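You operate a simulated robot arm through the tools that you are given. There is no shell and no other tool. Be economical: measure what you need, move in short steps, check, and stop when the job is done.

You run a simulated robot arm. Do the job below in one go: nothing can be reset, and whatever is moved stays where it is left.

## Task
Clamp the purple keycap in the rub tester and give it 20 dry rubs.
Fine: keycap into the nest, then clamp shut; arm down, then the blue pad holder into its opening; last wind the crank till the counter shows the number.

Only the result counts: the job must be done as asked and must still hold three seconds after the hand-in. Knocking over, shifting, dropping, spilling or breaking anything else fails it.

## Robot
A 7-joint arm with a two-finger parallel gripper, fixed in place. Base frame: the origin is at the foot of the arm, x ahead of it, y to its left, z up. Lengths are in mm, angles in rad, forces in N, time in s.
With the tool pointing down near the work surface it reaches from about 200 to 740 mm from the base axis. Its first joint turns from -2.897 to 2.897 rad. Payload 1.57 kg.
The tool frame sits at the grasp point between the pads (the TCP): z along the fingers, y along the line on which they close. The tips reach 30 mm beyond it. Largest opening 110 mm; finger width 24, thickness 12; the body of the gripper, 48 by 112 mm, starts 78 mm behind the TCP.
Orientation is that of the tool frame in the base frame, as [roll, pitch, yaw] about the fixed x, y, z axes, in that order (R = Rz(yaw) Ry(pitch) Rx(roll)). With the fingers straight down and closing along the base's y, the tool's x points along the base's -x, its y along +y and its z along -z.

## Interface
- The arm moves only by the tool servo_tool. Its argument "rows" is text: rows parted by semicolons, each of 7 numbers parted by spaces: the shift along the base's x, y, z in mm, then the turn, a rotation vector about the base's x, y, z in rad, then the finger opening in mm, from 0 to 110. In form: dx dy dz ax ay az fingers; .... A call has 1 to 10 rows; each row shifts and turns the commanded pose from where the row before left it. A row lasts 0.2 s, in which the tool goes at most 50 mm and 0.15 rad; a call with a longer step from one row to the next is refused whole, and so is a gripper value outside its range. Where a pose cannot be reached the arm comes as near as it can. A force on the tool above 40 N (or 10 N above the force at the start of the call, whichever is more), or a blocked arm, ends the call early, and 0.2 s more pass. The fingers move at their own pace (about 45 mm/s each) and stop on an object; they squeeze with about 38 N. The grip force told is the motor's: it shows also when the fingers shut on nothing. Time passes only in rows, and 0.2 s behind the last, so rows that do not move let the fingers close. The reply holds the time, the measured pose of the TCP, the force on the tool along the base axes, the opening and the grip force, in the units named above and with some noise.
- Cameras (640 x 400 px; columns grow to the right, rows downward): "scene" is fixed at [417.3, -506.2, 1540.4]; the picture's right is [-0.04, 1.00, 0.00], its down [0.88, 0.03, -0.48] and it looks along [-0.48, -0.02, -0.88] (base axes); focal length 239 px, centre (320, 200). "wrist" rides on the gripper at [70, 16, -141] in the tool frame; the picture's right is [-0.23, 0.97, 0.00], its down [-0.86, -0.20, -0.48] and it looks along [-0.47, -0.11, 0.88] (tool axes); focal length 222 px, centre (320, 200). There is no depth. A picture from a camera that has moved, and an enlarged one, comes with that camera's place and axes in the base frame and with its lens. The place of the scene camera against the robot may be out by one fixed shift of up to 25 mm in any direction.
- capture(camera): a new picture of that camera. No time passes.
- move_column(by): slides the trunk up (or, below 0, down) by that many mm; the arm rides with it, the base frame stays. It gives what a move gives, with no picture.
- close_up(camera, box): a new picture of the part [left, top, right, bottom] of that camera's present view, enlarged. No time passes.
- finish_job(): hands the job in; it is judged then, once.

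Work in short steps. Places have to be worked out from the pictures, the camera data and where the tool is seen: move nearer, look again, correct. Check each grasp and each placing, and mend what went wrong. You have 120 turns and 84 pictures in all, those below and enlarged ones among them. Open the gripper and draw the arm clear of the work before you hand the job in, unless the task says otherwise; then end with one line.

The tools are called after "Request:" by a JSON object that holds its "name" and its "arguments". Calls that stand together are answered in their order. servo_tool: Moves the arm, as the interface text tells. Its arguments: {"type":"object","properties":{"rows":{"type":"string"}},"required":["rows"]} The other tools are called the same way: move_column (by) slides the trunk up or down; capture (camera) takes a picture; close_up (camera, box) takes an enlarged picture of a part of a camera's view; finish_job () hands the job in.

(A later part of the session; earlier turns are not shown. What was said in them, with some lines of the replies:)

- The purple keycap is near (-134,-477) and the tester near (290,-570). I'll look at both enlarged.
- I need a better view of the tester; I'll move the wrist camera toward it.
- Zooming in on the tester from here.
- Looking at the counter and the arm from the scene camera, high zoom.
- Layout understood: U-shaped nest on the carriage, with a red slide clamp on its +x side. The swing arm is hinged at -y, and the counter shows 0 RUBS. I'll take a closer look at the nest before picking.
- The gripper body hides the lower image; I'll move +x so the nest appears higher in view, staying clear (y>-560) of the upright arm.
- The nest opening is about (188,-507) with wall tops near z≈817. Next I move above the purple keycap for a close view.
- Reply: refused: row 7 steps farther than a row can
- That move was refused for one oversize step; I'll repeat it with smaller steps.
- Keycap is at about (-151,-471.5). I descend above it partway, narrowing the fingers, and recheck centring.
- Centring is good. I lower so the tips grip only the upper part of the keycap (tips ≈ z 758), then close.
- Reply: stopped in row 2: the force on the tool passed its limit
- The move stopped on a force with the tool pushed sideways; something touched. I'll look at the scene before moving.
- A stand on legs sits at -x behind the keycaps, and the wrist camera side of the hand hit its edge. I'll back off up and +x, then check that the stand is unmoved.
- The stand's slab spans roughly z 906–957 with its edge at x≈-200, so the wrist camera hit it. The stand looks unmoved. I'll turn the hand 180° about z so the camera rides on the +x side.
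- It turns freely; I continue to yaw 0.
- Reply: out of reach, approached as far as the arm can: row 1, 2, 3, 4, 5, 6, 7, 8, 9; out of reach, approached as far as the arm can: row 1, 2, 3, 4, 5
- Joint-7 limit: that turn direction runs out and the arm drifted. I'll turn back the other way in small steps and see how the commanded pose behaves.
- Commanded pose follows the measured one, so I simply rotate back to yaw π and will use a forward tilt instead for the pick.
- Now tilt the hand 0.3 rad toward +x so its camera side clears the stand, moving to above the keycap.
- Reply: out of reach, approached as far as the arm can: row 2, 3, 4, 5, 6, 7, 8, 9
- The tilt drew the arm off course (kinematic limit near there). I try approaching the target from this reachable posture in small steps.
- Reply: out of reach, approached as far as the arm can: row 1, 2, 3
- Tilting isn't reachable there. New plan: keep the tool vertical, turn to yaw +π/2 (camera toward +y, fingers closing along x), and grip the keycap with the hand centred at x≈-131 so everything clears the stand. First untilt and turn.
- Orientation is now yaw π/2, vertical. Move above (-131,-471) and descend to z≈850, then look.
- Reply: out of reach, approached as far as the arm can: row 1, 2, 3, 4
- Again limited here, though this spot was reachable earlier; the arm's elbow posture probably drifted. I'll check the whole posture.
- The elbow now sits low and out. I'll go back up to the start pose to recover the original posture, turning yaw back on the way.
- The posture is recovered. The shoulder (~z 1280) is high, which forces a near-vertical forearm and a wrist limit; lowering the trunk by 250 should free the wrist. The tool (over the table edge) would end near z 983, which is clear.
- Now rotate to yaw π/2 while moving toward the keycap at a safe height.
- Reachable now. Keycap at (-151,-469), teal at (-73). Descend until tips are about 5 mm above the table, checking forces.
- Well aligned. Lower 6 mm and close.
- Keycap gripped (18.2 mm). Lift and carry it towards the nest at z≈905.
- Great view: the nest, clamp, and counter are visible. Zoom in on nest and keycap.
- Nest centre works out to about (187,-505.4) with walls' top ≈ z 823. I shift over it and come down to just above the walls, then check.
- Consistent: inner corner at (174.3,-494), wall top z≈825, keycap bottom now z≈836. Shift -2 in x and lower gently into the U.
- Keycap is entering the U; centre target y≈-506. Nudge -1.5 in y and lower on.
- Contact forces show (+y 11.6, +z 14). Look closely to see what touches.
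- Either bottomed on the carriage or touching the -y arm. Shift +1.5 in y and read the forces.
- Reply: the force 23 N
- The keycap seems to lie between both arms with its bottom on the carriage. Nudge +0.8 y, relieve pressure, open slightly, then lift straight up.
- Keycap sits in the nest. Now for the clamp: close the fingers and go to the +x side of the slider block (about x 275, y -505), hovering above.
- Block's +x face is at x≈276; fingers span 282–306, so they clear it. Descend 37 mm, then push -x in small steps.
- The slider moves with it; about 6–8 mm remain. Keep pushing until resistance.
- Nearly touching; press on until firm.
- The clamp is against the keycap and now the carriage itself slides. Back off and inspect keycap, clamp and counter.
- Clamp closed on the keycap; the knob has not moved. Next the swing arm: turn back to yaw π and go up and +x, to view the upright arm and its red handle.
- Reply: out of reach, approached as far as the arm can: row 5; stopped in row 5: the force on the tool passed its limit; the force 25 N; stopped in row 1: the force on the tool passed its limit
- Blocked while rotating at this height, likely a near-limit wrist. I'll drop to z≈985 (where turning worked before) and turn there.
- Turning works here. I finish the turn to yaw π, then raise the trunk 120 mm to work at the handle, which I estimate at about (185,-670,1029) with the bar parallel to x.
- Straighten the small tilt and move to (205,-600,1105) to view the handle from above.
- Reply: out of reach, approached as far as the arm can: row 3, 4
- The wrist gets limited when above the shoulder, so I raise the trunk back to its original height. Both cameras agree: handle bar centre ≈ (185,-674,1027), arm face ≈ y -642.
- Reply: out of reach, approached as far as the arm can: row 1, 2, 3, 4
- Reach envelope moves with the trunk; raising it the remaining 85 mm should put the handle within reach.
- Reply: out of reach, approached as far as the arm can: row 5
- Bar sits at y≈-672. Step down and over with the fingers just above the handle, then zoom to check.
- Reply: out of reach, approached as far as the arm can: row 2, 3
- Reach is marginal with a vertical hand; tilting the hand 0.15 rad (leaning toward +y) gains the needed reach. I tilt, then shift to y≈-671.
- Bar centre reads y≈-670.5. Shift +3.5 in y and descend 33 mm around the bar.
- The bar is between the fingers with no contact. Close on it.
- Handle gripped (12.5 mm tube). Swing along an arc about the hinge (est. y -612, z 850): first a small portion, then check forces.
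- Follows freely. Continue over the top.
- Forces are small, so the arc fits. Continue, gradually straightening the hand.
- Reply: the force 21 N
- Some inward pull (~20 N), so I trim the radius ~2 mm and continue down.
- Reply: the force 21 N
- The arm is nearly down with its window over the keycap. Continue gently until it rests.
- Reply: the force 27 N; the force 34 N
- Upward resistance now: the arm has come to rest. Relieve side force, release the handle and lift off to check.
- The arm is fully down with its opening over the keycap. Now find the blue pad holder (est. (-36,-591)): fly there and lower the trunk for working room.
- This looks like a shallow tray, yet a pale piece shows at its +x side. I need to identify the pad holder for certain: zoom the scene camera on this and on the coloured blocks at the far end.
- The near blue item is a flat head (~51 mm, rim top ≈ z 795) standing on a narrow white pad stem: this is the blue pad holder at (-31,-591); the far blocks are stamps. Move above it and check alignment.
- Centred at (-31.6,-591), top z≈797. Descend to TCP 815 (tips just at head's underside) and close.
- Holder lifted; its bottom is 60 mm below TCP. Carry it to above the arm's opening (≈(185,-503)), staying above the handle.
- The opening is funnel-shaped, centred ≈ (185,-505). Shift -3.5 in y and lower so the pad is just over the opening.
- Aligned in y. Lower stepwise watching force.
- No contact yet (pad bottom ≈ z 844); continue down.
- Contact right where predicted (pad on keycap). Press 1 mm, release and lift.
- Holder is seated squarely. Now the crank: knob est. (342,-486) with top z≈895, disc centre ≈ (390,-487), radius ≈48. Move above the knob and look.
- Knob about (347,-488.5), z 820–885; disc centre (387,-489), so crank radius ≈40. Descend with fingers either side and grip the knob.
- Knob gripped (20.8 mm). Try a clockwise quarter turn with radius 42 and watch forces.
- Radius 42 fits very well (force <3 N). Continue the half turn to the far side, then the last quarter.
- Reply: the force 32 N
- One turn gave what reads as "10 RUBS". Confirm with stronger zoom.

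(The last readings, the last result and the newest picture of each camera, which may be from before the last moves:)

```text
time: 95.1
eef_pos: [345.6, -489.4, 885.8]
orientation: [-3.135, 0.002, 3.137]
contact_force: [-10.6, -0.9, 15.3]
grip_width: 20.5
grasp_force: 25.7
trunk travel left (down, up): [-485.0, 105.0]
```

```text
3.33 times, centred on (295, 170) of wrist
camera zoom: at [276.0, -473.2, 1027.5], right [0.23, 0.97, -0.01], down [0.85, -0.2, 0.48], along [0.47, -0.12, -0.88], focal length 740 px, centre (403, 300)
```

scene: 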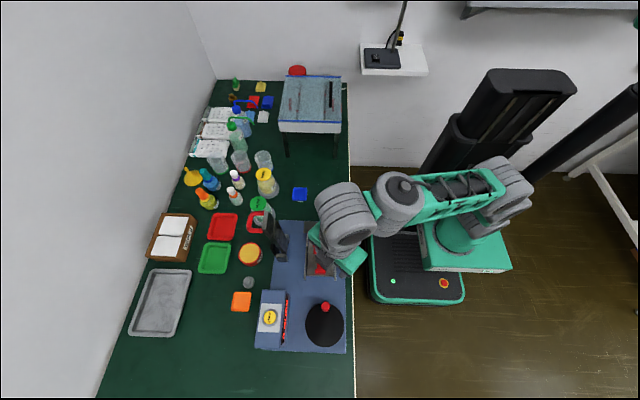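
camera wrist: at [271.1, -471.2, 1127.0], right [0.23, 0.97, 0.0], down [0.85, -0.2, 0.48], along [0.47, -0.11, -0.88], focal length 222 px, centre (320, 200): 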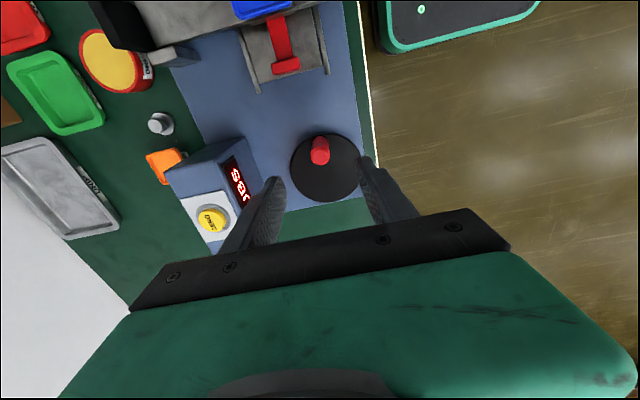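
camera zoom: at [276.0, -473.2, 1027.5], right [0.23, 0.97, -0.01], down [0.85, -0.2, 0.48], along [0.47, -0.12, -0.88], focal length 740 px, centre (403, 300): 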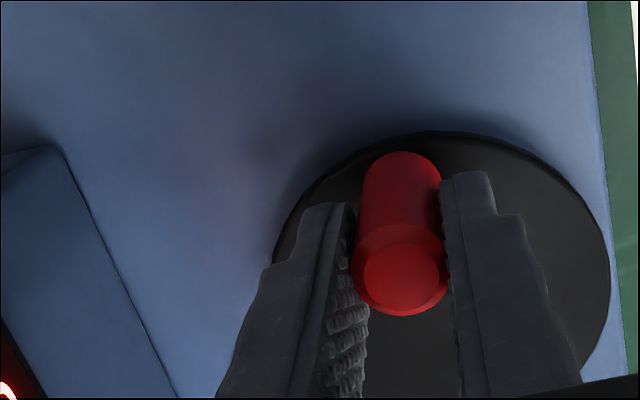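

It reads 10 RUBS, so ten counts per turn; exactly one more turn is needed. Regrip to relax strain, then turn three quarters with radius 41.

Request:
{"name": "servo_tool", "arguments": {"rows": "0 0 0 0 0 0 40;0 0 0 0 0 0 40;0 0 -2.5 -0.004 0 0 40;0 0 0 0 0 0 15;0 0 0 0 0 0 15;0 0 0 0 0 0 15;0 0 0 0 0 0 15"}}

Request:
{"name": "servo_tool", "arguments": {"rows": "2 12.7 0 0 0 0 15;5.8 11.4 0 0 0 0 15;9.1 9.1 0 0 0 0 15;11.4 5.8 0 0 0 0 15;12.7 2 0 0 0 0 15;12.7 -2 0 0 0 0 15;11.4 -5.8 0 0 0 0 15;9.1 -9.1 0 0 0 0 15;5.8 -11.4 0 0 0 0 15;2 -12.7 0 0 0 0 15"}}

```text
time: 96.7
eef_pos: [348.1, -489.9, 878.8]
orientation: [-3.137, -0.001, 3.138]
contact_force: [1.6, 0.4, 0.1]
grip_width: 20.8
grasp_force: 33.7
trunk travel left (down, up): [-485.0, 105.0]
```

```text
time: 98.9
eef_pos: [427.2, -491.2, 879.8]
orientation: [-3.139, -0.003, 3.135]
contact_force: [-10.5, -0.8, -6.2]
grip_width: 20.8
grasp_force: 34.4
trunk travel left (down, up): [-485.0, 105.0]
```

Forces fine; finish the second half with radius 40.

Request:
{"name": "servo_tool", "arguments": {"rows": "-2.5 -12.4 0 0 0 0 15;-5.6 -11.1 0 0 0 0 15;-8.9 -8.9 0 0 0 0 15;-11.1 -5.6 0 0 0 0 15;-12.4 -2 0 0 0 0 15;-12.4 2 0 0 0 0 15;-11.1 5.6 0 0 0 0 15;-8.9 8.9 0 0 0 0 15;-5.6 11.1 0 0 0 0 15;0 0 0 0 0 0 15"}}

Request:
{"name": "close_up", "arguments": {"camera": "scene", "box": [280, 295, 300, 348]}}

```text
time: 101.1
eef_pos: [350.6, -504.1, 879.5]
orientation: [-3.135, -0.002, 3.135]
contact_force: [0.6, -0.2, -19.0]
grip_width: 20.8
grasp_force: 33.5
trunk travel left (down, up): [-485.0, 105.0]
```

```text
7.55 times, centred on (290, 322) of scene
camera zoom: at [417.3, -506.2, 1540.4], right [-0.04, 1.0, 0.0], down [0.88, 0.03, -0.48], along [-0.48, -0.02, -0.88], focal length 1802 px, centre (546, -717)
```

zoom: 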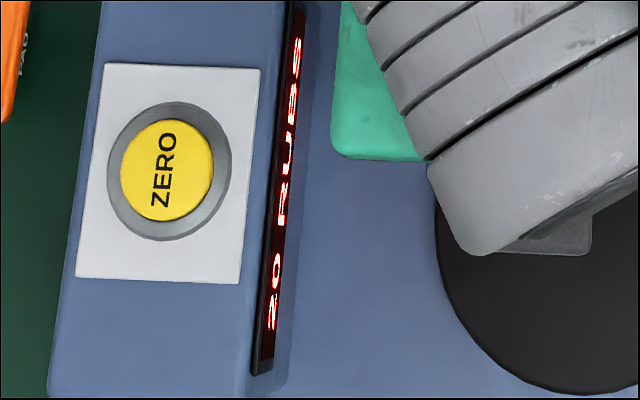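

The counter shows 20 RUBS. Stop here: open the fingers, lift straight off, and draw away.

Request:
{"name": "servo_tool", "arguments": {"rows": "0 0 0 0 0 0 30;0 0 0 0 0 0 45;0 0 0 0 0 0 50;0 0 25 0 0 0 50;0 0 40 0 0 0 50;0 0 40 0 0 0 50;20 40 15 0 0 0 50;20 40 10 0 0 0 50"}}

Request:
{"name": "close_up", "arguments": {"camera": "scene", "box": [280, 295, 300, 348]}}

Request:
{"name": "capture", "arguments": {"camera": "wrist"}}

Request:
{"name": "capture", "arguments": {"camera": "scene"}}

```text
time: 102.9
eef_pos: [394.0, -421.5, 1011.9]
orientation: [-3.134, -0.002, 3.138]
contact_force: [-0.8, -0.1, 0.2]
grip_width: 50.0
grasp_force: 0.0
trunk travel left (down, up): [-485.0, 105.0]
```

```text
7.55 times, centred on (290, 322) of scene
camera zoom: at [417.3, -506.2, 1540.4], right [-0.04, 1.0, 0.0], down [0.88, 0.03, -0.48], along [-0.48, -0.02, -0.88], focal length 1802 px, centre (546, -717)
```

zoom: 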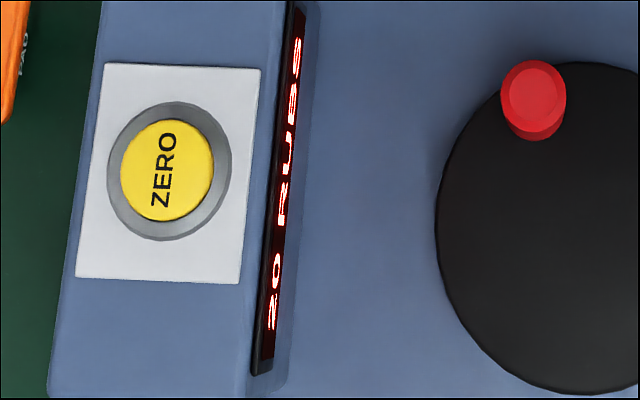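

```text
8 pictures are left
camera wrist: at [322.5, -404.6, 1153.3], right [0.23, 0.97, -0.01], down [0.85, -0.2, 0.48], along [0.46, -0.12, -0.88], focal length 222 px, centre (320, 200)
```

wrist: 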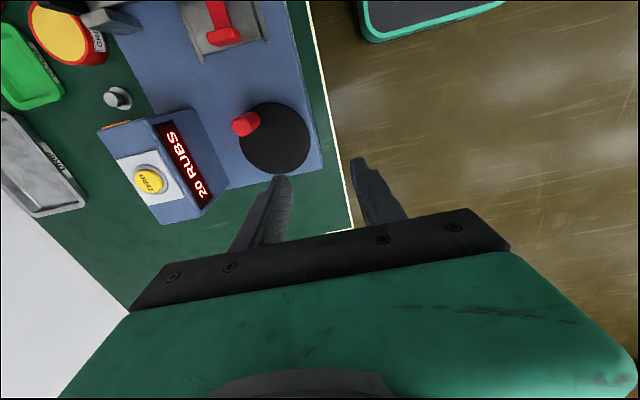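

```text
7 pictures are left
```

scene: 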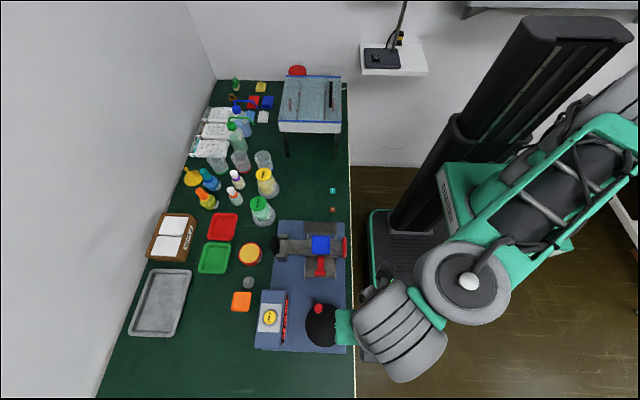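

The counter reads 20 RUBS and everything stands in place. One last check of holder, arm and clamp while I draw back further.

Request:
{"name": "servo_tool", "arguments": {"rows": "0 30 10 0 0 0 50;0 30 10 0 0 0 50;0 0 0 0 0 0 50"}}

Request:
{"name": "close_up", "arguments": {"camera": "scene", "box": [265, 215, 355, 290]}}

```text
time: 103.7
eef_pos: [390.4, -359.9, 1030.7]
orientation: [-3.135, 0.0, 3.138]
contact_force: [0.4, 0.1, 0.2]
grip_width: 50.1
grasp_force: 0.0
trunk travel left (down, up): [-485.0, 105.0]
```

```text
5.33 times, centred on (310, 252) of scene
camera zoom: at [417.3, -506.2, 1540.4], right [-0.04, 1.0, 0.0], down [0.88, 0.03, -0.48], along [-0.48, -0.02, -0.88], focal length 1273 px, centre (373, -80)
```

zoom: 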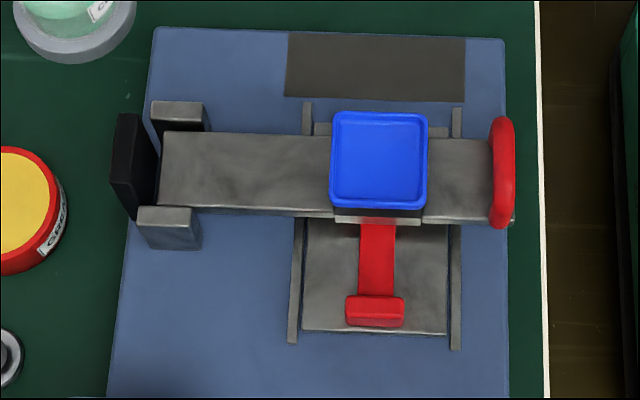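

Arm down, holder seated, clamp shut, counter at 20, gripper open and clear: hand in.

Request:
{"name": "finish_job", "arguments": {}}

```text
The job is handed in.
```

The purple keycap is clamped in the nest, the tester arm is down with the blue pad holder in its opening, and the counter reads 20 RUBS. Early on, the wrist camera touched the edge of the stand behind the keycaps; it looked unmoved afterwards.
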